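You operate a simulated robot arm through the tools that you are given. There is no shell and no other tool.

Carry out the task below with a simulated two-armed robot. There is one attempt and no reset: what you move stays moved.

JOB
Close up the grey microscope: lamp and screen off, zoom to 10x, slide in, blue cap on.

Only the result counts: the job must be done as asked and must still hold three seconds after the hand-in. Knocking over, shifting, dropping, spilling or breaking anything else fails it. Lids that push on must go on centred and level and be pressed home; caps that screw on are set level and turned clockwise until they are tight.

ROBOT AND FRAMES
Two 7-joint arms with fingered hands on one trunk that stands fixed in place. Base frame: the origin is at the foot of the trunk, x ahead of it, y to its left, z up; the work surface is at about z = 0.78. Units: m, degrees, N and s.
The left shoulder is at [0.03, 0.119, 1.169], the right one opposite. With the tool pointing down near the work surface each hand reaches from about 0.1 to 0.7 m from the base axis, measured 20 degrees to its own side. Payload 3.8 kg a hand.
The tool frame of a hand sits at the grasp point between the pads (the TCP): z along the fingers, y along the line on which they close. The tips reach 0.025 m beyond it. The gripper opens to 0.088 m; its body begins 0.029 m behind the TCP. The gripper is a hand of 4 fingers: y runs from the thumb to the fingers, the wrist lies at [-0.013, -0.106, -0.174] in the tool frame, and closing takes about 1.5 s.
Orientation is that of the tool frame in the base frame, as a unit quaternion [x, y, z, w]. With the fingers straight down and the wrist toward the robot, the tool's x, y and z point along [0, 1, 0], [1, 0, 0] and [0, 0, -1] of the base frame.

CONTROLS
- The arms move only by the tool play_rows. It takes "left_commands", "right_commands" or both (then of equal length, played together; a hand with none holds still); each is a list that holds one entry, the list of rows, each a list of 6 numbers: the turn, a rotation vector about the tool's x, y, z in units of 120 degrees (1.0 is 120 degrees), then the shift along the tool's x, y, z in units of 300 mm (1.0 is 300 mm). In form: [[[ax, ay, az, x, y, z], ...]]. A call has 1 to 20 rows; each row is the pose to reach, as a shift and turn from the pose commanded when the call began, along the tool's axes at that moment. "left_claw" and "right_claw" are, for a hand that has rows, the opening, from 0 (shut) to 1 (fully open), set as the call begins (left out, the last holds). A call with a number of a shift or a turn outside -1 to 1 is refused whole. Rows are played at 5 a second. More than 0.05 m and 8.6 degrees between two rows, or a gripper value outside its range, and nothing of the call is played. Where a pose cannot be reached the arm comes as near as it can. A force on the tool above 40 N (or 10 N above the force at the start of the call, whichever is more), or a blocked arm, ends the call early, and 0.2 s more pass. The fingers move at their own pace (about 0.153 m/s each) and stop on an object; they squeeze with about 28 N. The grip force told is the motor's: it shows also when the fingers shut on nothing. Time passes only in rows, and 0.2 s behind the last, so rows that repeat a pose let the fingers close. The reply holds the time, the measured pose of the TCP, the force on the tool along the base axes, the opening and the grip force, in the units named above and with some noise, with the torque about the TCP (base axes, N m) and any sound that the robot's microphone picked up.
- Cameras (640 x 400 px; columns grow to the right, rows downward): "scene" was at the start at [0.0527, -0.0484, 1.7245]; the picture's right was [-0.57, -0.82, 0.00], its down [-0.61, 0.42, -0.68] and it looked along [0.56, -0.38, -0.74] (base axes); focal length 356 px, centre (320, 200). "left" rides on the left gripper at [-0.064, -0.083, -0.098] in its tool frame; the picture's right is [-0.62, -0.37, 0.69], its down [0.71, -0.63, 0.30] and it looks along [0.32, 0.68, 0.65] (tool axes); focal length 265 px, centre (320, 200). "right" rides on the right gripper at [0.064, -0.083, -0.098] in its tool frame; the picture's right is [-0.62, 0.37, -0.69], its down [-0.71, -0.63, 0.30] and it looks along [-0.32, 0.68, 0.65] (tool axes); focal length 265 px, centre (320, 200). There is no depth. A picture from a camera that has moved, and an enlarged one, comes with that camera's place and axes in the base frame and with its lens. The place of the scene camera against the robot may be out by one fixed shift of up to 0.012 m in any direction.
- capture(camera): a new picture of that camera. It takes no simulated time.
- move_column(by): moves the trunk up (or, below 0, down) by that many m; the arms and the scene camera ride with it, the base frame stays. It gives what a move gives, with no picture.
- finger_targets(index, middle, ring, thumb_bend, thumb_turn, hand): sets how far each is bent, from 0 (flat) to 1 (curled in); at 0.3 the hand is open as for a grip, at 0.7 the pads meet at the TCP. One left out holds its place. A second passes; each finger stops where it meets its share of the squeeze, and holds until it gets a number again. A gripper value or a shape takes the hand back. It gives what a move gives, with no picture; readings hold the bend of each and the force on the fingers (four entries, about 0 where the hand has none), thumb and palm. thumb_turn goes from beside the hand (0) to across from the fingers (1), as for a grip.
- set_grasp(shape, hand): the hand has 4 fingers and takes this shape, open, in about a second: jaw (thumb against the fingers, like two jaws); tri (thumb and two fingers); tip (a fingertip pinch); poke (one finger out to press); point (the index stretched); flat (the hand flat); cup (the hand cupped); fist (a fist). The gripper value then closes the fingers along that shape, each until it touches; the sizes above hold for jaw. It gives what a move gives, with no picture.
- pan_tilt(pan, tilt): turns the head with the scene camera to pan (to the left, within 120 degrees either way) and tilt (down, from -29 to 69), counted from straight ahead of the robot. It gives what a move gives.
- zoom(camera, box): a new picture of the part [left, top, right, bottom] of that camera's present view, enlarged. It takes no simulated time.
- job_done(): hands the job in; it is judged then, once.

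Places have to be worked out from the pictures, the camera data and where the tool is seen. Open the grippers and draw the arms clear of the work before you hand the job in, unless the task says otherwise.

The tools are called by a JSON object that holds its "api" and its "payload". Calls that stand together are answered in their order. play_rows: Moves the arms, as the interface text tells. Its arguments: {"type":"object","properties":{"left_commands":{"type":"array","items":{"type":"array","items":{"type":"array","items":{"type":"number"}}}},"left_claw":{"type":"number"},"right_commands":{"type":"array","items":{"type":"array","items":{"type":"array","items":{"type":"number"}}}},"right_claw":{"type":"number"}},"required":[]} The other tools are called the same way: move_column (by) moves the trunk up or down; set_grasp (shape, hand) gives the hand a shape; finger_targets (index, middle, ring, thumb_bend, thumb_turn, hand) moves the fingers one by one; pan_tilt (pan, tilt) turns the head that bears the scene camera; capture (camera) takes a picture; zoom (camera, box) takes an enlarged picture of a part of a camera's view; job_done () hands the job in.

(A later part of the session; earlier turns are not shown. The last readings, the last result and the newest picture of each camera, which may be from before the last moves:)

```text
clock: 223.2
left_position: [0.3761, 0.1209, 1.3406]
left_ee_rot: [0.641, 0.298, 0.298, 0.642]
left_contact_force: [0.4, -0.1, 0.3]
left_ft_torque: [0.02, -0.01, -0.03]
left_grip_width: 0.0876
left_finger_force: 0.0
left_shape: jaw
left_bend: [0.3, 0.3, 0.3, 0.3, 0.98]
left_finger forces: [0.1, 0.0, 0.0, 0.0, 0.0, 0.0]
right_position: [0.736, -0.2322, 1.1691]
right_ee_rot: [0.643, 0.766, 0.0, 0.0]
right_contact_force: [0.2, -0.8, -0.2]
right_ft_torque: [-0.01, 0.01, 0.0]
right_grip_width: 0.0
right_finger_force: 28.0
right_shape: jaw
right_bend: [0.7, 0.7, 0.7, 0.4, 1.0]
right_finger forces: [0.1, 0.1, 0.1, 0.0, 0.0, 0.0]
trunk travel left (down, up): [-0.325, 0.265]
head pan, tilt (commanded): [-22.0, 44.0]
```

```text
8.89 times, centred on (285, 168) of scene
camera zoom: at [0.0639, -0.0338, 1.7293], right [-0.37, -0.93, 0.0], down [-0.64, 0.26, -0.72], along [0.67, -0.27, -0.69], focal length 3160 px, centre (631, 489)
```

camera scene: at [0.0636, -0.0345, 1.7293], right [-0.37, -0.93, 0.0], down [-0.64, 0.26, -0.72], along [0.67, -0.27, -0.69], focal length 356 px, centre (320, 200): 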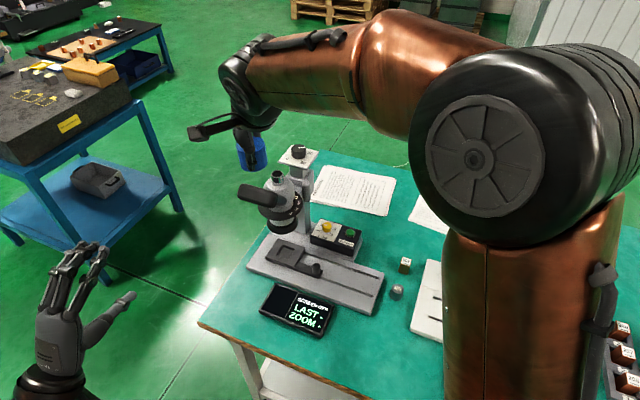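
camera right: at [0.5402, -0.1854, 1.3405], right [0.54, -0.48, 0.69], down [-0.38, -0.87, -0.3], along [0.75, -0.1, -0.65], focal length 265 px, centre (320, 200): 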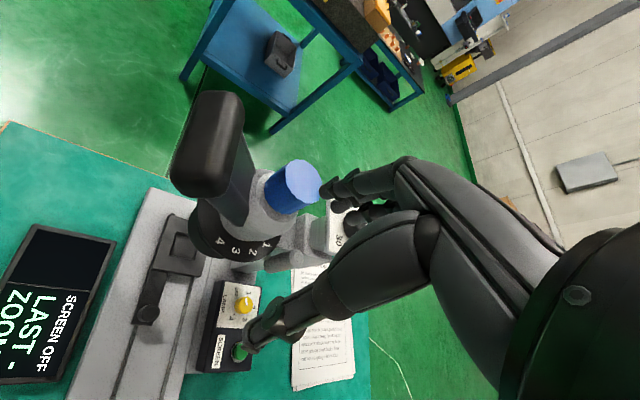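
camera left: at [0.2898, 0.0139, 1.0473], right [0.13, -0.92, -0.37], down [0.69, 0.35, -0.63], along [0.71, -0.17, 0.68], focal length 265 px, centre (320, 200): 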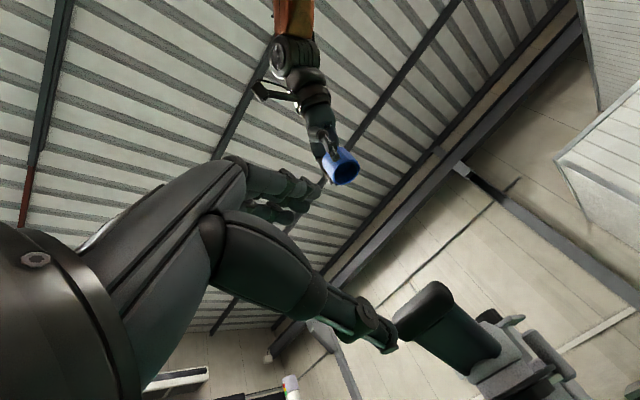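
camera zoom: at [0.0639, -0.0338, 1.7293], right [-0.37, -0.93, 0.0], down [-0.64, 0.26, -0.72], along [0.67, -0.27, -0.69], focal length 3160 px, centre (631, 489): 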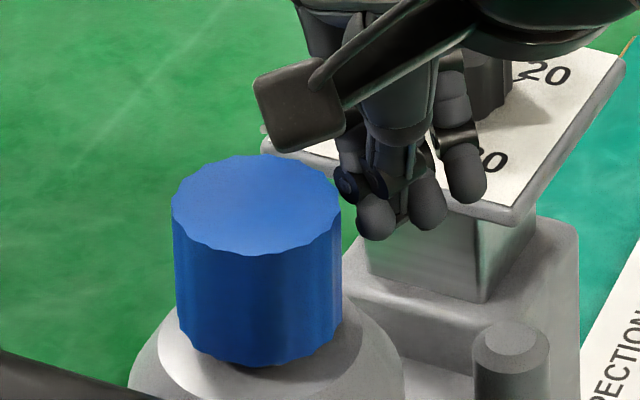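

About 4 mm left to go; I touch and push 3 mm further.

{"api": "play_rows", "payload": {"right_commands": [[[0, 0, 0, 0.0131, 0.0023, 0], [0, 0, 0, 0.0197, 0.0035, 0], [0, 0, 0, 0.0263, 0.0046, 0], [0, 0, 0, 0.0263, 0.0046, 0]]]}}

{"api": "zoom", "payload": {"camera": "scene", "box": [255, 145, 315, 190]}}

```text
clock: 224.2
left_position: [0.3767, 0.1197, 1.3408]
left_ee_rot: [0.642, 0.298, 0.298, 0.641]
left_contact_force: [0.1, 0.8, -0.1]
left_ft_torque: [0.01, -0.03, 0.02]
left_grip_width: 0.0875
left_finger_force: 0.0
left_shape: jaw
left_bend: [0.3, 0.3, 0.3, 0.3, 0.98]
left_finger forces: [0.1, 0.1, 0.0, 0.0, 0.1, 0.0]
right_position: [0.7345, -0.2239, 1.1682]
right_ee_rot: [0.643, 0.766, 0.0, 0.001]
right_contact_force: [0.1, 0.3, -0.6]
right_ft_torque: [0.05, -0.04, 0.04]
right_grip_width: 0.0
right_finger_force: 28.1
right_shape: jaw
right_bend: [0.7, 0.7, 0.7, 0.4, 1.0]
right_finger forces: [0.0, 0.1, 0.1, 0.0, 0.0, 0.1]
trunk travel left (down, up): [-0.325, 0.265]
head pan, tilt (commanded): [-22.0, 44.0]
```

```text
8.89 times, centred on (285, 168) of scene
camera zoom: at [0.0638, -0.0338, 1.7293], right [-0.37, -0.93, 0.0], down [-0.64, 0.26, -0.72], along [0.67, -0.27, -0.69], focal length 3160 px, centre (631, 489)
```

zoom: 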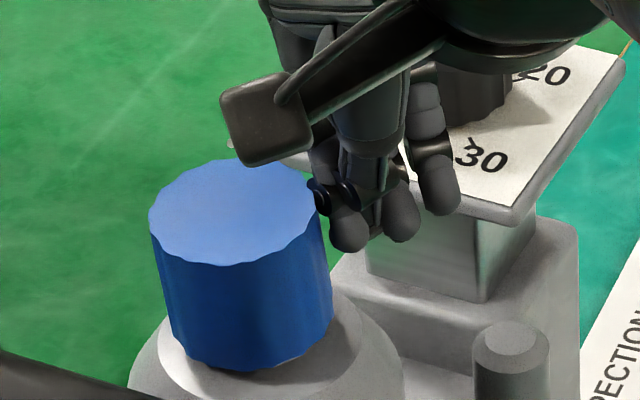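

The cap now leans on the finger to the left; I withdraw the finger to let it drop level.

{"api": "play_rows", "payload": {"right_commands": [[[0, 0, 0, -0.02, -0.0035, 0], [0, 0, 0, -0.06, -0.0106, 0], [0, 0, 0, -0.1, -0.0176, 0], [0, 0, 0, -0.1, -0.0176, 0]]]}}

{"api": "zoom", "payload": {"camera": "scene", "box": [255, 150, 305, 190]}}

```text
clock: 225.2
left_position: [0.3768, 0.1208, 1.3395]
left_ee_rot: [0.64, 0.299, 0.299, 0.641]
left_contact_force: [0.1, -0.1, 0.4]
left_ft_torque: [0.0, 0.02, -0.04]
left_grip_width: 0.0879
left_finger_force: 0.1
left_shape: jaw
left_bend: [0.3, 0.3, 0.3, 0.3, 0.98]
left_finger forces: [0.0, 0.0, 0.0, 0.0, 0.0, 0.1]
right_position: [0.7365, -0.2553, 1.1701]
right_ee_rot: [0.644, 0.765, -0.001, 0.0]
right_contact_force: [0.0, 2.0, -0.4]
right_ft_torque: [-0.01, 0.04, 0.01]
right_grip_width: 0.0
right_finger_force: 28.5
right_shape: jaw
right_bend: [0.7, 0.7, 0.7, 0.4, 1.0]
right_finger forces: [0.0, 0.0, 0.0, 0.0, 0.0, 0.0]
trunk travel left (down, up): [-0.325, 0.265]
head pan, tilt (commanded): [-22.0, 44.0]
```

```text
10.00 times, centred on (280, 170) of scene
camera zoom: at [0.0637, -0.0336, 1.7293], right [-0.37, -0.93, 0.0], down [-0.64, 0.26, -0.72], along [0.67, -0.27, -0.69], focal length 3556 px, centre (720, 500)
```

zoom: 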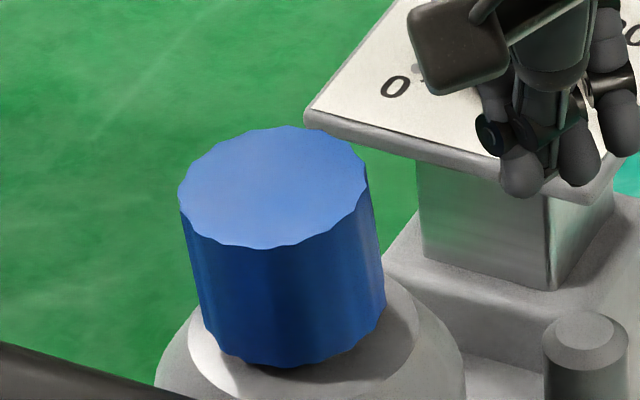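

It still leans (now left): it only sits level when properly centred on the tube. I'll centre and square it with the jaw itself: raise, open, and come down around it with the hand aligned to the true tube axis.

{"api": "play_rows", "payload": {"right_claw": 1, "right_commands": [[[0, 0, 0, 0, 0, -0.1], [0, 0, 0, 0, 0, -0.2], [0, 0, 0, 0, 0, -0.28], [0, 0, -0.02, 0.07, 0.02, -0.28], [0, 0, -0.045, 0.14, 0.04, -0.28], [0, 0, -0.0667, 0.2057, 0.06, -0.28], [0, 0, -0.0667, 0.2057, 0.06, -0.2], [0, 0, -0.0667, 0.2057, 0.06, -0.1], [0, 0, -0.0667, 0.2057, 0.06, 0], [0, 0, -0.0667, 0.2057, 0.06, 0.045], [0, 0, -0.0667, 0.2057, 0.06, 0.045]]]}}

{"api": "zoom", "payload": {"camera": "right", "box": [200, 150, 400, 330]}}

{"api": "zoom", "payload": {"camera": "scene", "box": [255, 145, 315, 195]}}

```text
clock: 227.6
left_position: [0.3775, 0.1205, 1.3399]
left_ee_rot: [0.641, 0.298, 0.298, 0.642]
left_contact_force: [-0.4, -0.7, 0.7]
left_ft_torque: [0.03, 0.03, 0.0]
left_grip_width: 0.0876
left_finger_force: 0.1
left_shape: jaw
left_bend: [0.3, 0.3, 0.3, 0.3, 0.98]
left_finger forces: [0.1, 0.1, 0.1, 0.0, 0.0, 0.0]
right_position: [0.7452, -0.1911, 1.1551]
right_ee_rot: [0.589, 0.808, -0.001, 0.0]
right_contact_force: [-0.3, 0.7, 0.1]
right_ft_torque: [-0.04, 0.02, -0.04]
right_grip_width: 0.0876
right_finger_force: 0.1
right_shape: jaw
right_bend: [0.3, 0.3, 0.3, 0.3, 0.98]
right_finger forces: [0.0, 0.0, 0.0, 0.1, 0.0, 0.0]
right hand out of reach, approached as far as the arm can: row 6
trunk travel left (down, up): [-0.325, 0.265]
head pan, tilt (commanded): [-22.0, 44.0]
```

```text
2.22 times, centred on (300, 240) of right
camera zoom: at [0.6439, -0.155, 1.253], right [0.54, -0.48, 0.69], down [-0.38, -0.87, -0.3], along [0.75, -0.1, -0.65], focal length 590 px, centre (364, 111)
```

zoom: 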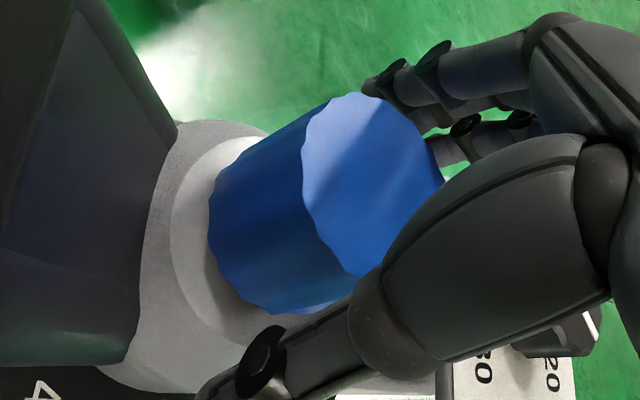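

```text
8.00 times, centred on (285, 170) of scene
camera zoom: at [0.0637, -0.0336, 1.7293], right [-0.37, -0.93, 0.0], down [-0.64, 0.26, -0.72], along [0.67, -0.27, -0.69], focal length 2844 px, centre (600, 440)
```

zoom: 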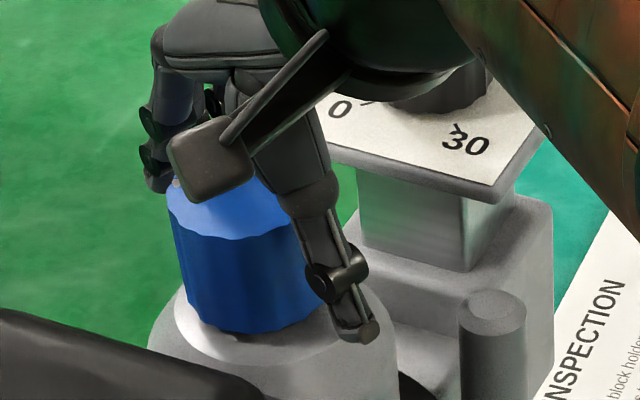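

Positioned around the cap. I close to centre it in this direction.

{"api": "play_rows", "payload": {"right_claw": 0, "right_commands": [[[0, 0, 0, 0, 0, 0], [0, 0, 0, 0, 0, 0], [0, 0, 0, 0, 0, 0], [0, 0, 0, 0, 0, 0], [0, 0, 0, 0, 0, 0], [0, 0, 0, 0, 0, 0], [0, 0, 0, 0, 0, 0], [0, 0, 0, 0, 0, 0]]]}}

{"api": "zoom", "payload": {"camera": "scene", "box": [255, 145, 315, 195]}}

{"api": "zoom", "payload": {"camera": "right", "box": [200, 150, 400, 330]}}

```text
clock: 229.4
left_position: [0.3765, 0.1198, 1.3396]
left_ee_rot: [0.641, 0.298, 0.298, 0.641]
left_contact_force: [-0.8, 0.5, 0.0]
left_ft_torque: [-0.02, 0.01, 0.03]
left_grip_width: 0.0877
left_finger_force: 0.1
left_shape: jaw
left_bend: [0.3, 0.3, 0.3, 0.3, 0.98]
left_finger forces: [0.1, 0.0, 0.0, 0.1, 0.0, 0.0]
right_position: [0.7429, -0.1923, 1.1554]
right_ee_rot: [0.588, 0.809, -0.001, 0.001]
right_contact_force: [-1.4, -0.5, 0.4]
right_ft_torque: [-0.01, 0.04, 0.0]
right_grip_width: 0.0379
right_finger_force: 28.2
right_shape: jaw
right_bend: [0.74, 0.48, 0.51, 0.72, 1.0]
right_finger forces: [14.9, 7.1, 0.0, 0.1, 24.7, 0.0]
trunk travel left (down, up): [-0.325, 0.265]
head pan, tilt (commanded): [-22.0, 44.0]
```

```text
8.00 times, centred on (285, 170) of scene
camera zoom: at [0.0636, -0.034, 1.7293], right [-0.37, -0.93, 0.0], down [-0.64, 0.26, -0.72], along [0.67, -0.27, -0.69], focal length 2844 px, centre (600, 440)
```

zoom: 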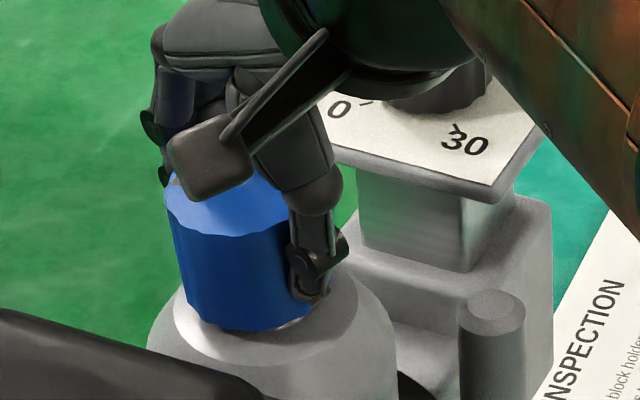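

```text
2.22 times, centred on (300, 240) of right
camera zoom: at [0.6438, -0.1554, 1.2534], right [0.54, -0.48, 0.69], down [-0.38, -0.87, -0.3], along [0.75, -0.1, -0.65], focal length 590 px, centre (364, 111)
```

zoom: 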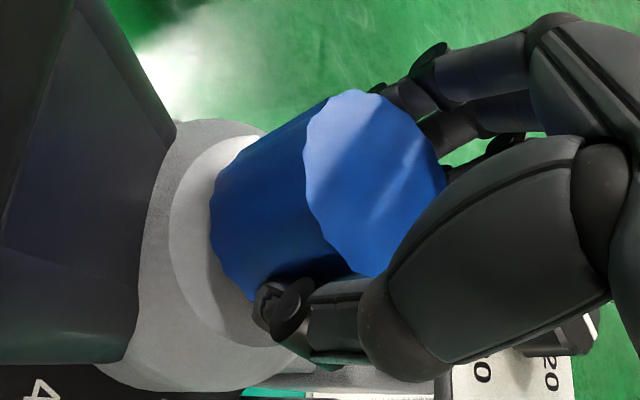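

Held centred, but the cap still leans about 4° to the left in the grip. I lift it 3 mm, roll the hand 4.5° to bring the cap upright and shift its centre onto the tube axis.

{"api": "play_rows", "payload": {"right_commands": [[[0, 0, 0, 0, 0, -0.01], [0, 0.0188, 0, -0.0044, 0.0026, -0.01], [0, 0.0375, 0, -0.0087, 0.0052, -0.01], [0, 0.0375, 0, -0.0087, 0.0052, -0.01]]]}}

{"api": "zoom", "payload": {"camera": "scene", "box": [255, 145, 315, 195]}}

{"api": "zoom", "payload": {"camera": "right", "box": [200, 150, 400, 330]}}

```text
clock: 230.4
left_position: [0.378, 0.1192, 1.3396]
left_ee_rot: [0.641, 0.298, 0.298, 0.641]
left_contact_force: [-0.6, -0.6, -0.6]
left_ft_torque: [0.0, 0.02, 0.03]
left_grip_width: 0.0878
left_finger_force: 0.0
left_shape: jaw
left_bend: [0.3, 0.3, 0.3, 0.3, 0.98]
left_finger forces: [0.1, 0.1, 0.0, 0.0, 0.1, 0.1]
right_position: [0.7414, -0.1917, 1.158]
right_ee_rot: [0.588, 0.808, 0.023, -0.031]
right_contact_force: [1.1, -1.3, 0.1]
right_ft_torque: [-0.05, -0.04, -0.01]
right_grip_width: 0.0376
right_finger_force: 27.4
right_shape: jaw
right_bend: [0.74, 0.48, 0.51, 0.72, 1.0]
right_finger forces: [15.8, 8.9, 0.0, 0.0, 24.5, 0.0]
right hand out of reach, approached as far as the arm can: row 3, 4
trunk travel left (down, up): [-0.325, 0.265]
head pan, tilt (commanded): [-22.0, 44.0]
```

```text
8.00 times, centred on (285, 170) of scene
camera zoom: at [0.0643, -0.0339, 1.7293], right [-0.37, -0.93, 0.0], down [-0.64, 0.26, -0.72], along [0.67, -0.27, -0.7], focal length 2844 px, centre (600, 440)
```

zoom: 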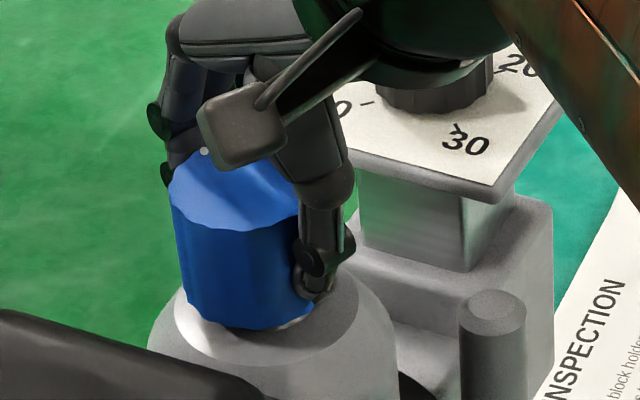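

```text
2.22 times, centred on (300, 240) of right
camera zoom: at [0.6441, -0.1636, 1.2604], right [0.56, -0.53, 0.64], down [-0.39, -0.85, -0.36], along [0.73, -0.05, -0.68], focal length 590 px, centre (364, 111)
```

zoom: 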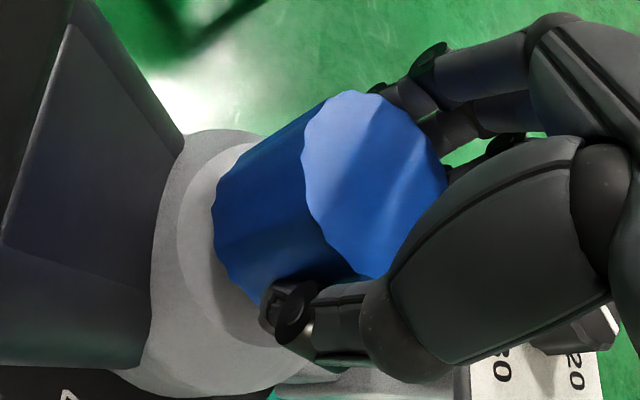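

The cap is upright now. To centre it reliably I'll probe: with the cap held over the tube, move it in ± directions until the bore wall touches, then take the middle. First I yaw to about 5° to have forward reach and probe forward.

{"api": "play_rows", "payload": {"right_commands": [[[0, 0, 0.054, -0.001, -0.001, 0], [0, 0, 0.108, -0.002, -0.002, 0], [0, 0, 0.108, -0.002, -0.002, 0]]]}}

{"api": "play_rows", "payload": {"right_commands": [[[0, 0, 0, 0, 0.0067, 0], [0, 0, 0, 0, 0.01, 0], [0, 0, 0, 0, 0.01, 0]]]}}

```text
clock: 231.2
left_position: [0.3761, 0.1208, 1.3403]
left_ee_rot: [0.641, 0.299, 0.299, 0.641]
left_contact_force: [0.2, -0.6, -0.3]
left_ft_torque: [0.01, 0.04, -0.02]
left_grip_width: 0.0877
left_finger_force: 0.1
left_shape: jaw
left_bend: [0.3, 0.3, 0.3, 0.3, 0.98]
left_finger forces: [0.0, 0.0, 0.0, 0.0, 0.1, 0.0]
right_position: [0.7392, -0.1926, 1.1564]
right_ee_rot: [0.676, 0.736, 0.019, -0.034]
right_contact_force: [1.2, -0.7, -0.3]
right_ft_torque: [0.02, -0.01, 0.01]
right_grip_width: 0.0378
right_finger_force: 28.2
right_shape: jaw
right_bend: [0.74, 0.48, 0.51, 0.72, 1.0]
right_finger forces: [15.6, 7.8, 0.0, 0.0, 24.6, 0.0]
trunk travel left (down, up): [-0.325, 0.265]
head pan, tilt (commanded): [-22.0, 44.0]
```

```text
clock: 232.0
left_position: [0.3765, 0.1198, 1.3401]
left_ee_rot: [0.641, 0.298, 0.298, 0.641]
left_contact_force: [0.2, 0.3, 0.6]
left_ft_torque: [-0.01, 0.03, -0.02]
left_grip_width: 0.0879
left_finger_force: 0.0
left_shape: jaw
left_bend: [0.3, 0.3, 0.3, 0.3, 0.98]
left_finger forces: [0.0, 0.1, 0.0, 0.0, 0.0, 0.1]
right_position: [0.7454, -0.1924, 1.1582]
right_ee_rot: [0.675, 0.737, 0.019, -0.034]
right_contact_force: [-3.2, -1.6, -0.1]
right_ft_torque: [0.0, 0.06, -0.01]
right_grip_width: 0.0374
right_finger_force: 28.1
right_shape: jaw
right_bend: [0.74, 0.48, 0.51, 0.72, 1.0]
right_finger forces: [14.9, 7.6, 0.0, 0.0, 26.1, 0.0]
trunk travel left (down, up): [-0.325, 0.265]
head pan, tilt (commanded): [-22.0, 44.0]
```

Forward contact at x≈0.745 (-3 N). Now I probe backward.

{"api": "play_rows", "payload": {"right_commands": [[[0, 0, 0, 0, -0.0133, 0], [0, 0, 0, 0, -0.0267, 0], [0, 0, 0, 0, -0.0333, 0], [0, 0, 0, 0, -0.0333, 0]]]}}

```text
clock: 233.0
left_position: [0.3789, 0.1205, 1.3389]
left_ee_rot: [0.641, 0.298, 0.297, 0.641]
left_contact_force: [-1.1, 0.9, 0.1]
left_ft_torque: [0.01, -0.01, -0.03]
left_grip_width: 0.0877
left_finger_force: 0.1
left_shape: jaw
left_bend: [0.3, 0.3, 0.3, 0.3, 0.98]
left_finger forces: [0.0, 0.0, 0.1, 0.0, 0.1, 0.0]
right_position: [0.7368, -0.1939, 1.1574]
right_ee_rot: [0.675, 0.737, 0.02, -0.032]
right_contact_force: [11.0, -2.7, 1.3]
right_ft_torque: [-0.05, -0.36, -0.04]
right_grip_width: 0.0382
right_finger_force: 28.3
right_shape: jaw
right_bend: [0.74, 0.45, 0.51, 0.74, 1.0]
right_finger forces: [19.9, 11.6, 0.1, 0.1, 21.8, 0.0]
trunk travel left (down, up): [-0.325, 0.265]
head pan, tilt (commanded): [-22.0, 44.0]
```

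Backward contact begins near x≈0.7395, so the centre is about x=0.742. I go there and probe left.

{"api": "play_rows", "payload": {"right_commands": [[[0, 0, 0, 0, 0.01, 0], [0, 0, 0, 0, 0.021, 0], [0, 0, 0, 0.008, 0.021, 0], [0, 0, 0, 0.0167, 0.021, 0], [0, 0, 0, 0.0167, 0.021, 0]]]}}

{"api": "play_rows", "payload": {"right_commands": [[[0, 0, 0, -0.01, 0, 0], [0, 0, 0, -0.02, 0, 0], [0, 0, 0, -0.0333, 0, 0], [0, 0, 0, -0.0333, 0, 0]]]}}

```text
clock: 234.2
left_position: [0.3771, 0.1177, 1.3406]
left_ee_rot: [0.641, 0.298, 0.298, 0.641]
left_contact_force: [0.4, -0.1, -0.4]
left_ft_torque: [-0.01, 0.01, 0.01]
left_grip_width: 0.0877
left_finger_force: 0.1
left_shape: jaw
left_bend: [0.3, 0.3, 0.3, 0.3, 0.98]
left_finger forces: [0.1, 0.0, 0.0, 0.1, 0.0, 0.0]
right_position: [0.7406, -0.1906, 1.1592]
right_ee_rot: [0.676, 0.736, 0.019, -0.033]
right_contact_force: [-1.5, -7.5, -1.2]
right_ft_torque: [-0.14, -0.01, -0.04]
right_grip_width: 0.0372
right_finger_force: 27.9
right_shape: jaw
right_bend: [0.74, 0.46, 0.51, 0.73, 1.0]
right_finger forces: [15.6, 9.7, 0.0, 0.0, 27.4, 0.0]
trunk travel left (down, up): [-0.325, 0.265]
head pan, tilt (commanded): [-22.0, 44.0]
```

```text
clock: 235.2
left_position: [0.3775, 0.1203, 1.3396]
left_ee_rot: [0.641, 0.298, 0.298, 0.641]
left_contact_force: [-0.2, -0.4, 0.3]
left_ft_torque: [0.02, 0.01, 0.01]
left_grip_width: 0.0877
left_finger_force: 0.0
left_shape: jaw
left_bend: [0.3, 0.3, 0.3, 0.3, 0.98]
left_finger forces: [0.0, 0.0, 0.0, 0.1, 0.0, 0.0]
right_position: [0.7413, -0.1964, 1.1575]
right_ee_rot: [0.675, 0.737, 0.019, -0.035]
right_contact_force: [1.2, 0.0, -0.5]
right_ft_torque: [-0.01, 0.01, -0.01]
right_grip_width: 0.0377
right_finger_force: 28.0
right_shape: jaw
right_bend: [0.74, 0.47, 0.51, 0.73, 1.0]
right_finger forces: [17.0, 8.0, 0.0, 0.0, 26.1, 0.1]
trunk travel left (down, up): [-0.325, 0.265]
head pan, tilt (commanded): [-22.0, 44.0]
```

Left contact begins around y≈-0.192; none yet at -0.196. I probe further right.

{"api": "play_rows", "payload": {"right_commands": [[[0, 0, 0, -0.0067, 0, 0], [0, 0, 0, -0.0133, 0, 0], [0, 0, 0, -0.0133, 0, 0]]]}}

{"api": "play_rows", "payload": {"right_commands": [[[0, 0, 0, -0.0067, 0, 0], [0, 0, 0, -0.01, 0, 0], [0, 0, 0, -0.01, 0, 0]]]}}

```text
clock: 236.0
left_position: [0.3766, 0.1211, 1.3394]
left_ee_rot: [0.641, 0.299, 0.299, 0.641]
left_contact_force: [-0.6, -0.3, -0.3]
left_ft_torque: [-0.01, -0.02, -0.01]
left_grip_width: 0.0879
left_finger_force: 0.1
left_shape: jaw
left_bend: [0.3, 0.3, 0.3, 0.3, 0.98]
left_finger forces: [0.1, 0.0, 0.0, 0.0, 0.0, 0.0]
right_position: [0.7417, -0.1991, 1.1592]
right_ee_rot: [0.674, 0.738, 0.019, -0.033]
right_contact_force: [-3.0, 5.8, -2.0]
right_ft_torque: [0.1, 0.03, 0.05]
right_grip_width: 0.0373
right_finger_force: 27.5
right_shape: jaw
right_bend: [0.74, 0.48, 0.51, 0.73, 1.0]
right_finger forces: [16.1, 6.5, 0.1, 0.0, 26.4, 0.1]
trunk travel left (down, up): [-0.325, 0.265]
head pan, tilt (commanded): [-22.0, 44.0]
```

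```text
clock: 236.8
left_position: [0.3758, 0.1226, 1.3396]
left_ee_rot: [0.64, 0.298, 0.298, 0.642]
left_contact_force: [-1.3, -0.7, 0.6]
left_ft_torque: [-0.03, -0.01, 0.02]
left_grip_width: 0.0877
left_finger_force: 0.0
left_shape: jaw
left_bend: [0.3, 0.3, 0.3, 0.3, 0.98]
left_finger forces: [0.0, 0.0, 0.0, 0.0, 0.0, 0.1]
right_position: [0.7406, -0.203, 1.1581]
right_ee_rot: [0.675, 0.737, 0.018, -0.034]
right_contact_force: [-4.9, 11.0, -1.8]
right_ft_torque: [0.15, 0.09, 0.1]
right_grip_width: 0.037
right_finger_force: 27.9
right_shape: jaw
right_bend: [0.74, 0.5, 0.51, 0.73, 0.99]
right_finger forces: [14.8, 5.6, 0.0, 0.1, 26.4, 0.0]
trunk travel left (down, up): [-0.325, 0.265]
head pan, tilt (commanded): [-22.0, 44.0]
```

Right contact begins near y≈-0.1975. The centre for the hand is thus (0.742, -0.195); I go there and lower onto the tube.

{"api": "play_rows", "payload": {"right_commands": [[[0, 0, 0, 0.014, 0.0017, 0], [0, 0, 0, 0.028, 0.0033, 0], [0, 0, 0, 0.028, 0.0033, 0]]]}}

{"api": "zoom", "payload": {"camera": "scene", "box": [255, 145, 315, 195]}}

```text
clock: 237.6
left_position: [0.3775, 0.1209, 1.3405]
left_ee_rot: [0.641, 0.298, 0.298, 0.641]
left_contact_force: [0.1, 0.4, -0.4]
left_ft_torque: [-0.01, -0.01, -0.02]
left_grip_width: 0.0879
left_finger_force: 0.1
left_shape: jaw
left_bend: [0.3, 0.3, 0.3, 0.3, 0.98]
left_finger forces: [0.0, 0.0, 0.0, 0.0, 0.0, 0.0]
right_position: [0.7407, -0.1985, 1.1585]
right_ee_rot: [0.676, 0.736, 0.019, -0.032]
right_contact_force: [-0.4, -0.3, 0.0]
right_ft_torque: [-0.02, -0.01, -0.01]
right_grip_width: 0.0367
right_finger_force: 27.6
right_shape: jaw
right_bend: [0.74, 0.49, 0.51, 0.73, 1.0]
right_finger forces: [16.5, 9.9, 0.0, 0.1, 25.6, 0.0]
trunk travel left (down, up): [-0.325, 0.265]
head pan, tilt (commanded): [-22.0, 44.0]
```

```text
8.00 times, centred on (285, 170) of scene
camera zoom: at [0.0638, -0.0339, 1.7293], right [-0.37, -0.93, 0.0], down [-0.64, 0.26, -0.72], along [0.67, -0.27, -0.69], focal length 2844 px, centre (600, 440)
```

zoom: 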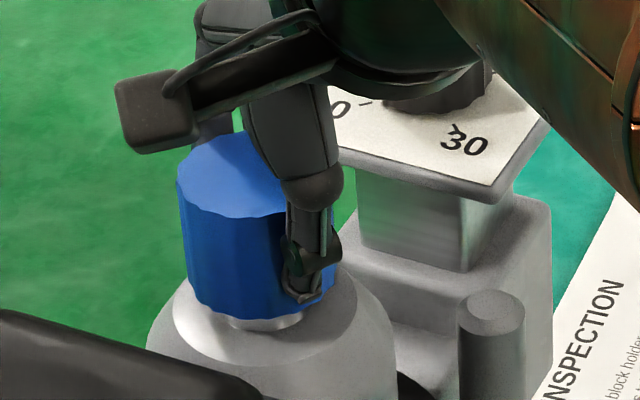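

Forces are near zero and the neck shows centred beneath the upright cap. I lower it to rest.

{"api": "play_rows", "payload": {"right_commands": [[[0, 0, 0, 0, 0, 0.007], [0, 0, 0, 0, 0, 0.013], [0, 0, 0, 0, 0, 0.013]]]}}

{"api": "zoom", "payload": {"camera": "scene", "box": [255, 145, 315, 195]}}

```text
clock: 238.4
left_position: [0.3781, 0.1217, 1.3396]
left_ee_rot: [0.641, 0.299, 0.299, 0.641]
left_contact_force: [-0.7, -0.3, -0.2]
left_ft_torque: [0.01, 0.02, 0.02]
left_grip_width: 0.0878
left_finger_force: 0.0
left_shape: jaw
left_bend: [0.3, 0.3, 0.3, 0.3, 0.98]
left_finger forces: [0.1, 0.0, 0.0, 0.1, 0.1, 0.0]
right_position: [0.7418, -0.1974, 1.1557]
right_ee_rot: [0.675, 0.737, 0.02, -0.032]
right_contact_force: [-0.4, 0.2, -0.3]
right_ft_torque: [0.01, 0.02, -0.01]
right_grip_width: 0.0374
right_finger_force: 28.3
right_shape: jaw
right_bend: [0.74, 0.49, 0.51, 0.73, 1.0]
right_finger forces: [16.6, 9.9, 0.0, 0.0, 25.6, 0.0]
trunk travel left (down, up): [-0.325, 0.265]
head pan, tilt (commanded): [-22.0, 44.0]
```

```text
8.00 times, centred on (285, 170) of scene
camera zoom: at [0.0638, -0.0337, 1.7293], right [-0.37, -0.93, 0.0], down [-0.64, 0.26, -0.72], along [0.67, -0.27, -0.69], focal length 2844 px, centre (600, 440)
```

zoom: 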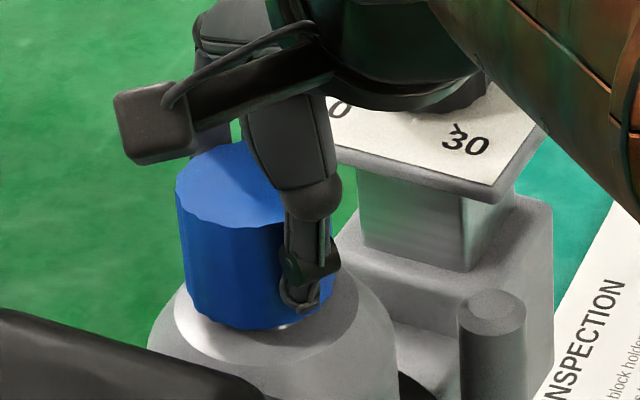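

Not yet touching; a further 2–3 mm down.

{"api": "play_rows", "payload": {"right_commands": [[[0, 0, 0, 0, 0, 0.005], [0, 0, 0, 0, 0, 0.01], [0, 0, 0, 0, 0, 0.01]]]}}

```text
clock: 239.2
left_position: [0.3757, 0.1207, 1.3405]
left_ee_rot: [0.64, 0.297, 0.298, 0.642]
left_contact_force: [0.1, -0.3, 0.3]
left_ft_torque: [0.02, 0.0, 0.03]
left_grip_width: 0.0879
left_finger_force: 0.0
left_shape: jaw
left_bend: [0.3, 0.3, 0.3, 0.3, 0.98]
left_finger forces: [0.1, 0.0, 0.0, 0.0, 0.0, 0.1]
right_position: [0.74, -0.1966, 1.1538]
right_ee_rot: [0.675, 0.737, 0.02, -0.032]
right_contact_force: [2.3, -0.6, 10.3]
right_ft_torque: [0.04, -0.11, 0.0]
right_grip_width: 0.0374
right_finger_force: 28.1
right_shape: jaw
right_bend: [0.74, 0.49, 0.51, 0.73, 1.0]
right_finger forces: [18.2, 10.3, 0.0, 0.0, 25.6, 0.0]
trunk travel left (down, up): [-0.325, 0.265]
head pan, tilt (commanded): [-22.0, 44.0]
```

Resting with 10 N and little sideways load. I ease it by 1 mm and open.

{"api": "play_rows", "payload": {"right_commands": [[[0, 0, 0, 0, 0, -0.004], [0, 0, 0, 0, 0, -0.004]]]}}

{"api": "play_rows", "payload": {"right_claw": 1, "right_commands": [[[0, 0, 0, 0, 0, 0], [0, 0, 0, 0, 0, 0], [0, 0, 0, 0, 0, 0], [0, 0, 0, 0, 0, 0], [0, 0, 0, 0, 0, 0], [0, 0, 0, 0, 0, -0.05], [0, 0, 0, 0, 0, -0.15], [0, -0.0188, 0, 0, 0, -0.27], [0, -0.0375, 0, 0, -0.1, -0.3], [0, -0.0375, 0, 0, -0.22, -0.3], [0, -0.0375, 0, 0, -0.34, -0.3], [0, -0.0375, 0, 0, -0.34, -0.3]]]}}

{"api": "zoom", "payload": {"camera": "scene", "box": [255, 150, 305, 190]}}

{"api": "zoom", "payload": {"camera": "right", "box": [200, 80, 380, 240]}}

```text
clock: 239.8
left_position: [0.3755, 0.1207, 1.3418]
left_ee_rot: [0.64, 0.298, 0.299, 0.642]
left_contact_force: [0.6, -0.1, 0.7]
left_ft_torque: [-0.01, -0.01, -0.03]
left_grip_width: 0.0875
left_finger_force: 0.1
left_shape: jaw
left_bend: [0.3, 0.3, 0.3, 0.3, 0.98]
left_finger forces: [0.0, 0.0, 0.0, 0.0, 0.0, 0.0]
right_position: [0.7412, -0.1957, 1.1531]
right_ee_rot: [0.675, 0.736, 0.02, -0.033]
right_contact_force: [2.7, -1.2, 10.1]
right_ft_torque: [-0.01, -0.12, -0.01]
right_grip_width: 0.0375
right_finger_force: 27.6
right_shape: jaw
right_bend: [0.74, 0.49, 0.51, 0.73, 1.0]
right_finger forces: [18.0, 10.5, 0.1, 0.0, 25.6, 0.0]
trunk travel left (down, up): [-0.325, 0.265]
head pan, tilt (commanded): [-22.0, 44.0]
```

```text
clock: 242.4
left_position: [0.3779, 0.1208, 1.3397]
left_ee_rot: [0.641, 0.298, 0.298, 0.641]
left_contact_force: [0.8, 0.7, -0.6]
left_ft_torque: [0.02, -0.01, 0.03]
left_grip_width: 0.0878
left_finger_force: 0.2
left_shape: jaw
left_bend: [0.3, 0.3, 0.3, 0.3, 0.98]
left_finger forces: [0.1, 0.0, 0.0, 0.0, 0.0, 0.0]
right_position: [0.6429, -0.2102, 1.2443]
right_ee_rot: [0.676, 0.737, -0.008, -0.004]
right_contact_force: [0.6, 0.4, 0.1]
right_ft_torque: [-0.02, 0.01, -0.02]
right_grip_width: 0.0878
right_finger_force: 0.1
right_shape: jaw
right_bend: [0.3, 0.3, 0.3, 0.3, 0.98]
right_finger forces: [0.0, 0.1, 0.0, 0.1, 0.1, 0.0]
trunk travel left (down, up): [-0.325, 0.265]
head pan, tilt (commanded): [-22.0, 44.0]
```

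```text
10.00 times, centred on (280, 170) of scene
camera zoom: at [0.0646, -0.0337, 1.7293], right [-0.37, -0.93, 0.0], down [-0.64, 0.26, -0.72], along [0.67, -0.27, -0.7], focal length 3556 px, centre (720, 500)
```

zoom: 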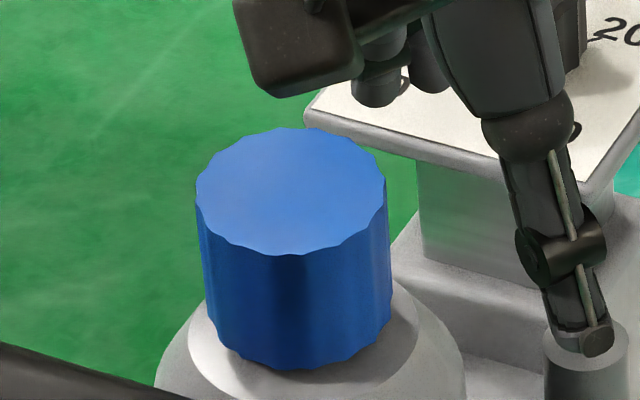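

```text
2.50 times, centred on (290, 160) of right
camera zoom: at [0.5558, -0.1528, 1.344], right [0.43, -0.58, 0.69], down [-0.57, -0.77, -0.29], along [0.7, -0.27, -0.66], focal length 664 px, centre (395, 300)
```

zoom: 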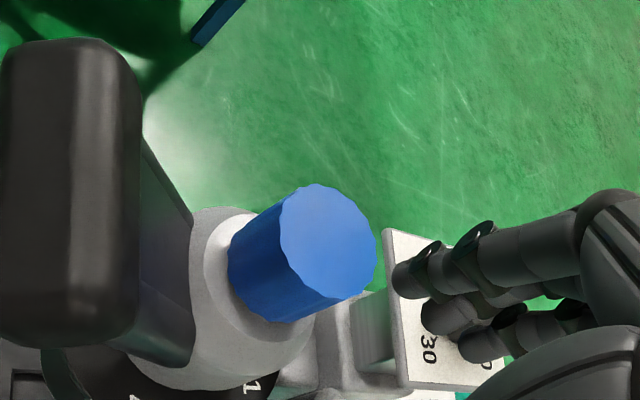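

The cap now sits level, centred (within about 1 mm) and fully down on the tube. Last: the height dial crept while I pressed on the head, so I want to restore it. I check its present angle.

{"api": "zoom", "payload": {"camera": "scene", "box": [260, 120, 340, 180]}}

{"api": "play_rows", "payload": {"right_commands": [[[0, 0, 0, -0.07, 0, -0.08], [0, 0, 0, -0.17, 0.02, -0.1], [-0.0516, -0.0023, 0.0081, -0.27, 0.08, -0.1], [-0.1032, -0.0045, 0.0162, -0.35, 0.15, -0.05], [-0.1549, -0.0068, 0.0244, -0.42, 0.22, 0.0], [-0.2065, -0.009, 0.0325, -0.46, 0.28, 0.06], [-0.2581, -0.0113, 0.0406, -0.4813, 0.3397, 0.1133], [-0.2581, -0.0113, 0.0406, -0.4813, 0.3397, 0.1133]]]}}

{"api": "zoom", "payload": {"camera": "scene", "box": [260, 120, 340, 180]}}

```text
6.67 times, centred on (300, 150) of scene
camera zoom: at [0.0646, -0.0337, 1.7293], right [-0.37, -0.93, 0.0], down [-0.64, 0.26, -0.72], along [0.67, -0.27, -0.7], focal length 2370 px, centre (453, 533)
```

zoom: 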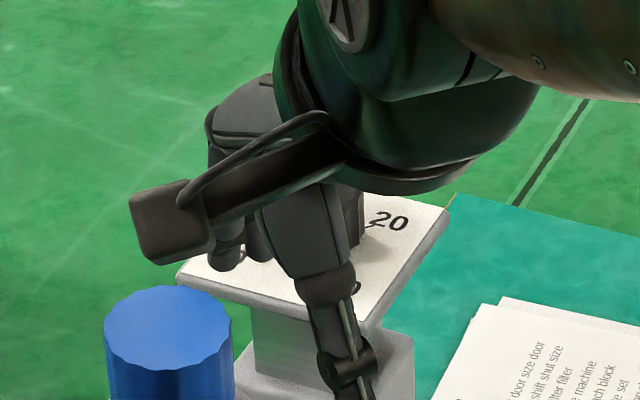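

```text
clock: 244.2
left_position: [0.3762, 0.1207, 1.3397]
left_ee_rot: [0.641, 0.299, 0.299, 0.641]
left_contact_force: [0.5, -0.5, -0.5]
left_ft_torque: [-0.02, 0.02, -0.01]
left_grip_width: 0.0878
left_finger_force: 0.2
left_shape: jaw
left_bend: [0.3, 0.3, 0.3, 0.3, 0.98]
left_finger forces: [0.0, 0.0, 0.1, 0.0, 0.1, 0.0]
right_position: [0.7552, -0.348, 1.2095]
right_ee_rot: [0.682, 0.683, 0.183, 0.187]
right_contact_force: [1.1, -0.7, -0.6]
right_ft_torque: [0.0, -0.02, -0.01]
right_grip_width: 0.0879
right_finger_force: 0.1
right_shape: jaw
right_bend: [0.3, 0.3, 0.3, 0.3, 0.98]
right_finger forces: [0.0, 0.0, 0.0, 0.0, 0.1, 0.0]
trunk travel left (down, up): [-0.325, 0.265]
head pan, tilt (commanded): [-22.0, 44.0]
```

```text
6.67 times, centred on (300, 150) of scene
camera zoom: at [0.0631, -0.0333, 1.7294], right [-0.37, -0.93, 0.0], down [-0.64, 0.26, -0.72], along [0.67, -0.27, -0.69], focal length 2370 px, centre (453, 533)
```

zoom: 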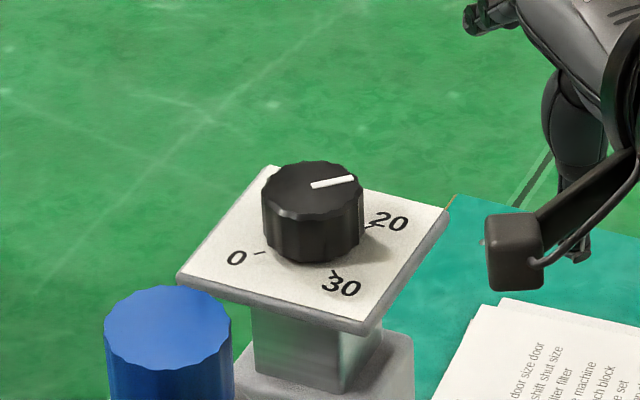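

The dial points to about -94° (original ≈-123°), so it needs about 30° clockwise. I set the finger shape used before (index out, braced by the thumb) at this clear spot.

{"api": "set_grasp", "payload": {"hand": "right", "shape": "tip"}}

{"api": "finger_targets", "payload": {"hand": "right", "index": 0.35, "thumb_bend": 1.0}}

{"api": "finger_targets", "payload": {"hand": "right", "index": 0.5}}

{"api": "zoom", "payload": {"camera": "scene", "box": [270, 110, 370, 180]}}

```text
clock: 245.1
left_position: [0.377, 0.1209, 1.3394]
left_ee_rot: [0.641, 0.298, 0.298, 0.641]
left_contact_force: [-0.6, 0.1, 0.2]
left_ft_torque: [0.0, 0.03, 0.0]
left_grip_width: 0.0877
left_finger_force: 0.1
left_shape: jaw
left_bend: [0.3, 0.3, 0.3, 0.3, 0.98]
left_finger forces: [0.0, 0.0, 0.0, 0.1, 0.0, 0.0]
right_position: [0.7548, -0.3479, 1.21]
right_ee_rot: [0.682, 0.683, 0.182, 0.185]
right_contact_force: [0.0, 0.7, 1.1]
right_ft_torque: [0.03, -0.03, 0.02]
right_grip_width: 0.0877
right_finger_force: 0.1
right_shape: tip
right_bend: [0.3, 0.98, 0.99, 0.3, 0.98]
right_finger forces: [0.1, 0.1, 0.0, 0.1, 0.0, 0.0]
trunk travel left (down, up): [-0.325, 0.265]
head pan, tilt (commanded): [-22.0, 44.0]
```

```text
clock: 246.1
left_position: [0.3759, 0.1201, 1.3394]
left_ee_rot: [0.641, 0.299, 0.299, 0.641]
left_contact_force: [-0.7, -0.6, 0.5]
left_ft_torque: [-0.01, 0.01, 0.0]
left_grip_width: 0.0878
left_finger_force: 0.1
left_shape: jaw
left_bend: [0.3, 0.3, 0.3, 0.3, 0.98]
left_finger forces: [0.0, 0.0, 0.1, 0.0, 0.0, 0.0]
right_position: [0.754, -0.3492, 1.2086]
right_ee_rot: [0.682, 0.684, 0.182, 0.184]
right_contact_force: [0.2, 0.9, -0.6]
right_ft_torque: [0.01, -0.01, -0.05]
right_grip_width: 0.0182
right_finger_force: 0.1
right_shape: fingers
right_bend: [0.34, 0.98, 0.99, 0.97, 0.97]
right_finger forces: [0.1, 0.0, 0.1, 0.0, 0.0, 0.1]
trunk travel left (down, up): [-0.325, 0.265]
head pan, tilt (commanded): [-22.0, 44.0]
```

```text
clock: 247.1
left_position: [0.377, 0.1207, 1.3409]
left_ee_rot: [0.641, 0.298, 0.298, 0.641]
left_contact_force: [0.7, 0.3, 0.2]
left_ft_torque: [0.01, 0.0, 0.02]
left_grip_width: 0.0875
left_finger_force: 0.0
left_shape: jaw
left_bend: [0.3, 0.3, 0.3, 0.3, 0.98]
left_finger forces: [0.0, 0.0, 0.0, 0.1, 0.0, 0.0]
right_position: [0.7548, -0.3486, 1.2106]
right_ee_rot: [0.682, 0.684, 0.182, 0.184]
right_contact_force: [0.1, -0.3, -1.1]
right_ft_torque: [0.0, 0.01, 0.0]
right_grip_width: 0.0155
right_finger_force: 0.1
right_shape: fingers
right_bend: [0.4, 0.98, 0.99, 0.97, 0.97]
right_finger forces: [0.0, 0.0, 0.0, 0.1, 0.1, 0.0]
trunk travel left (down, up): [-0.325, 0.265]
head pan, tilt (commanded): [-22.0, 44.0]
```

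```text
5.71 times, centred on (320, 145) of scene
camera zoom: at [0.0638, -0.0339, 1.7293], right [-0.37, -0.93, 0.0], down [-0.64, 0.26, -0.72], along [0.67, -0.27, -0.69], focal length 2032 px, centre (320, 514)
```

zoom: 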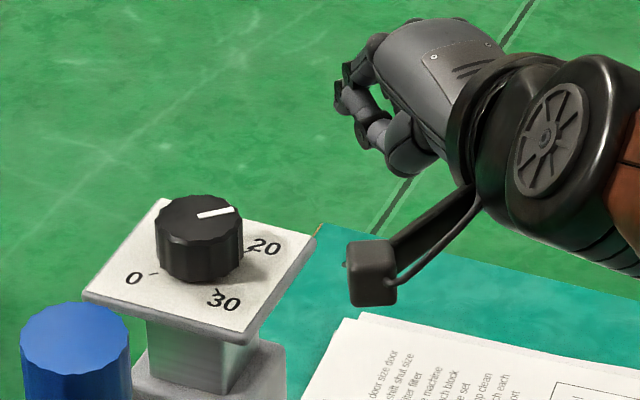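

Same shape as before. I move to the dial's far-right side, press in gently and draw back to turn it clockwise, stopping partway to look.

{"api": "play_rows", "payload": {"right_commands": [[[0, 0, 0, 0.0453, 0.0673, 0.118], [0, 0, 0, 0.062, 0.0461, 0.2214], [0, 0, 0, 0.0787, 0.0134, 0.318], [0, 0, 0, 0.1137, 0.0118, 0.3209], [0, 0, 0, 0.142, 0.0118, 0.3209], [0, 0, 0, 0.167, 0.0118, 0.3209], [0, 0, 0, 0.1703, 0.0003, 0.3142], [0, 0, 0, 0.1703, -0.0113, 0.3076], [0, 0, 0, 0.1703, -0.0228, 0.3009], [0, 0, 0, 0.1703, -0.0344, 0.2942], [0, 0, 0, 0.1703, -0.0459, 0.2876]]]}}

{"api": "zoom", "payload": {"camera": "scene", "box": [260, 125, 330, 180]}}

```text
clock: 249.5
left_position: [0.3759, 0.1177, 1.3403]
left_ee_rot: [0.641, 0.298, 0.298, 0.641]
left_contact_force: [0.0, -0.5, 0.8]
left_ft_torque: [-0.01, -0.01, 0.02]
left_grip_width: 0.088
left_finger_force: 0.1
left_shape: jaw
left_bend: [0.3, 0.3, 0.3, 0.3, 0.98]
left_finger forces: [0.0, 0.1, 0.1, 0.1, 0.0, 0.0]
right_position: [0.7866, -0.2999, 1.1262]
right_ee_rot: [0.683, 0.683, 0.182, 0.185]
right_contact_force: [5.0, -16.2, 5.4]
right_ft_torque: [0.19, -0.17, -0.78]
right_grip_width: 0.0203
right_finger_force: 10.2
right_shape: fingers
right_bend: [0.35, 0.98, 0.99, 0.99, 0.97]
right_finger forces: [20.4, 0.0, 0.0, 0.0, 0.0, 0.0]
right hand out of reach, approached as far as the arm can: row 3
trunk travel left (down, up): [-0.325, 0.265]
head pan, tilt (commanded): [-22.0, 44.0]
```

```text
7.27 times, centred on (295, 152) of scene
camera zoom: at [0.0635, -0.0371, 1.7293], right [-0.37, -0.93, 0.0], down [-0.64, 0.26, -0.72], along [0.67, -0.27, -0.7], focal length 2586 px, centre (502, 546)
```

zoom: 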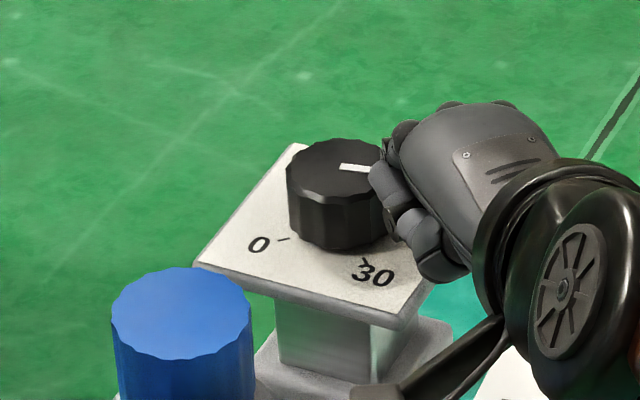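

The pointer is already at about -118°. Two to three millimetres more.

{"api": "play_rows", "payload": {"right_commands": [[[0, 0, 0, 0, -0.0058, -0.0033], [0, 0, 0, 0, -0.0087, -0.005], [0, 0, 0, 0, -0.0087, -0.005]]]}}

{"api": "zoom", "payload": {"camera": "scene", "box": [280, 130, 320, 160]}}

```text
clock: 250.3
left_position: [0.3793, 0.1167, 1.3401]
left_ee_rot: [0.641, 0.299, 0.299, 0.64]
left_contact_force: [-0.4, -0.4, 0.4]
left_ft_torque: [0.01, -0.03, -0.02]
left_grip_width: 0.0879
left_finger_force: 0.1
left_shape: jaw
left_bend: [0.3, 0.3, 0.3, 0.3, 0.98]
left_finger forces: [0.0, 0.0, 0.0, 0.1, 0.1, 0.1]
right_position: [0.7846, -0.3, 1.127]
right_ee_rot: [0.684, 0.682, 0.181, 0.185]
right_contact_force: [6.8, -18.6, 3.0]
right_ft_torque: [0.18, -0.04, -0.9]
right_grip_width: 0.0202
right_finger_force: 9.8
right_shape: fingers
right_bend: [0.36, 0.98, 0.99, 0.99, 0.97]
right_finger forces: [19.8, 0.0, 0.0, 0.0, 0.0, 0.1]
trunk travel left (down, up): [-0.325, 0.265]
head pan, tilt (commanded): [-22.0, 44.0]
```

```text
13.33 times, centred on (300, 145) of scene
camera zoom: at [0.0649, -0.0379, 1.7292], right [-0.37, -0.93, 0.0], down [-0.64, 0.26, -0.72], along [0.67, -0.27, -0.7], focal length 4741 px, centre (587, 933)
```

zoom: 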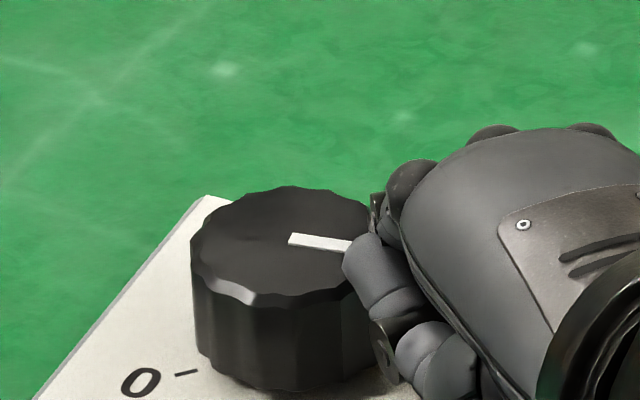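

That matches the original angle (≈-123°). I release sideways and lift away.

{"api": "play_rows", "payload": {"right_commands": [[[0, 0, 0, -0.03, 0, 0], [0, 0, 0, -0.07, 0, 0], [0, 0, 0, -0.1, 0.03, -0.08], [0, 0, 0, -0.13, 0.05, -0.2], [0, 0, 0, -0.13, 0.07, -0.32], [0, 0, 0, -0.13, 0.07, -0.32]]]}}

{"api": "zoom", "payload": {"camera": "scene", "box": [260, 120, 340, 180]}}

{"api": "zoom", "payload": {"camera": "scene", "box": [255, 150, 305, 190]}}

```text
clock: 251.7
left_position: [0.3776, 0.1199, 1.3396]
left_ee_rot: [0.641, 0.298, 0.298, 0.641]
left_contact_force: [-0.9, -0.4, 0.6]
left_ft_torque: [-0.01, -0.03, 0.0]
left_grip_width: 0.0877
left_finger_force: 0.1
left_shape: jaw
left_bend: [0.3, 0.3, 0.3, 0.3, 0.98]
left_finger forces: [0.0, 0.0, 0.0, 0.1, 0.0, 0.1]
right_position: [0.7514, -0.3367, 1.2192]
right_ee_rot: [0.683, 0.683, 0.182, 0.184]
right_contact_force: [0.7, -0.2, 0.8]
right_ft_torque: [0.0, 0.0, 0.0]
right_grip_width: 0.0173
right_finger_force: 0.1
right_shape: fingers
right_bend: [0.43, 0.98, 0.99, 0.98, 0.95]
right_finger forces: [0.0, 0.0, 0.0, 0.0, 0.0, 0.0]
trunk travel left (down, up): [-0.325, 0.265]
head pan, tilt (commanded): [-22.0, 44.0]
```

```text
6.67 times, centred on (300, 150) of scene
camera zoom: at [0.0645, -0.0343, 1.7292], right [-0.37, -0.93, 0.0], down [-0.64, 0.26, -0.72], along [0.67, -0.27, -0.7], focal length 2370 px, centre (453, 533)
```

zoom: 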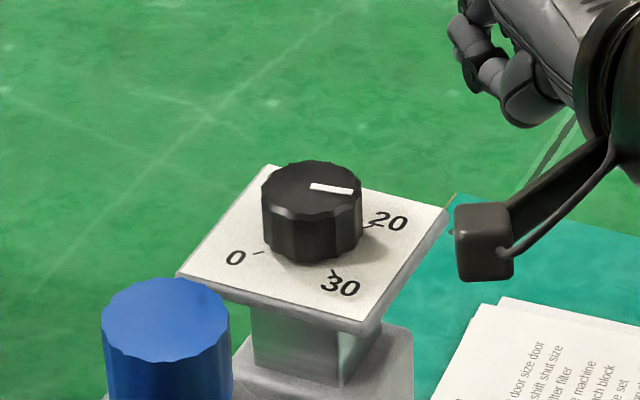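

```text
10.00 times, centred on (280, 170) of scene
camera zoom: at [0.0645, -0.0343, 1.7292], right [-0.37, -0.93, 0.0], down [-0.64, 0.26, -0.72], along [0.67, -0.27, -0.7], focal length 3556 px, centre (720, 500)
```

zoom: 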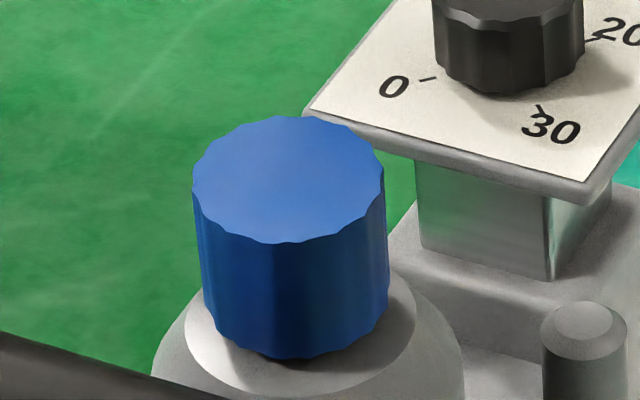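

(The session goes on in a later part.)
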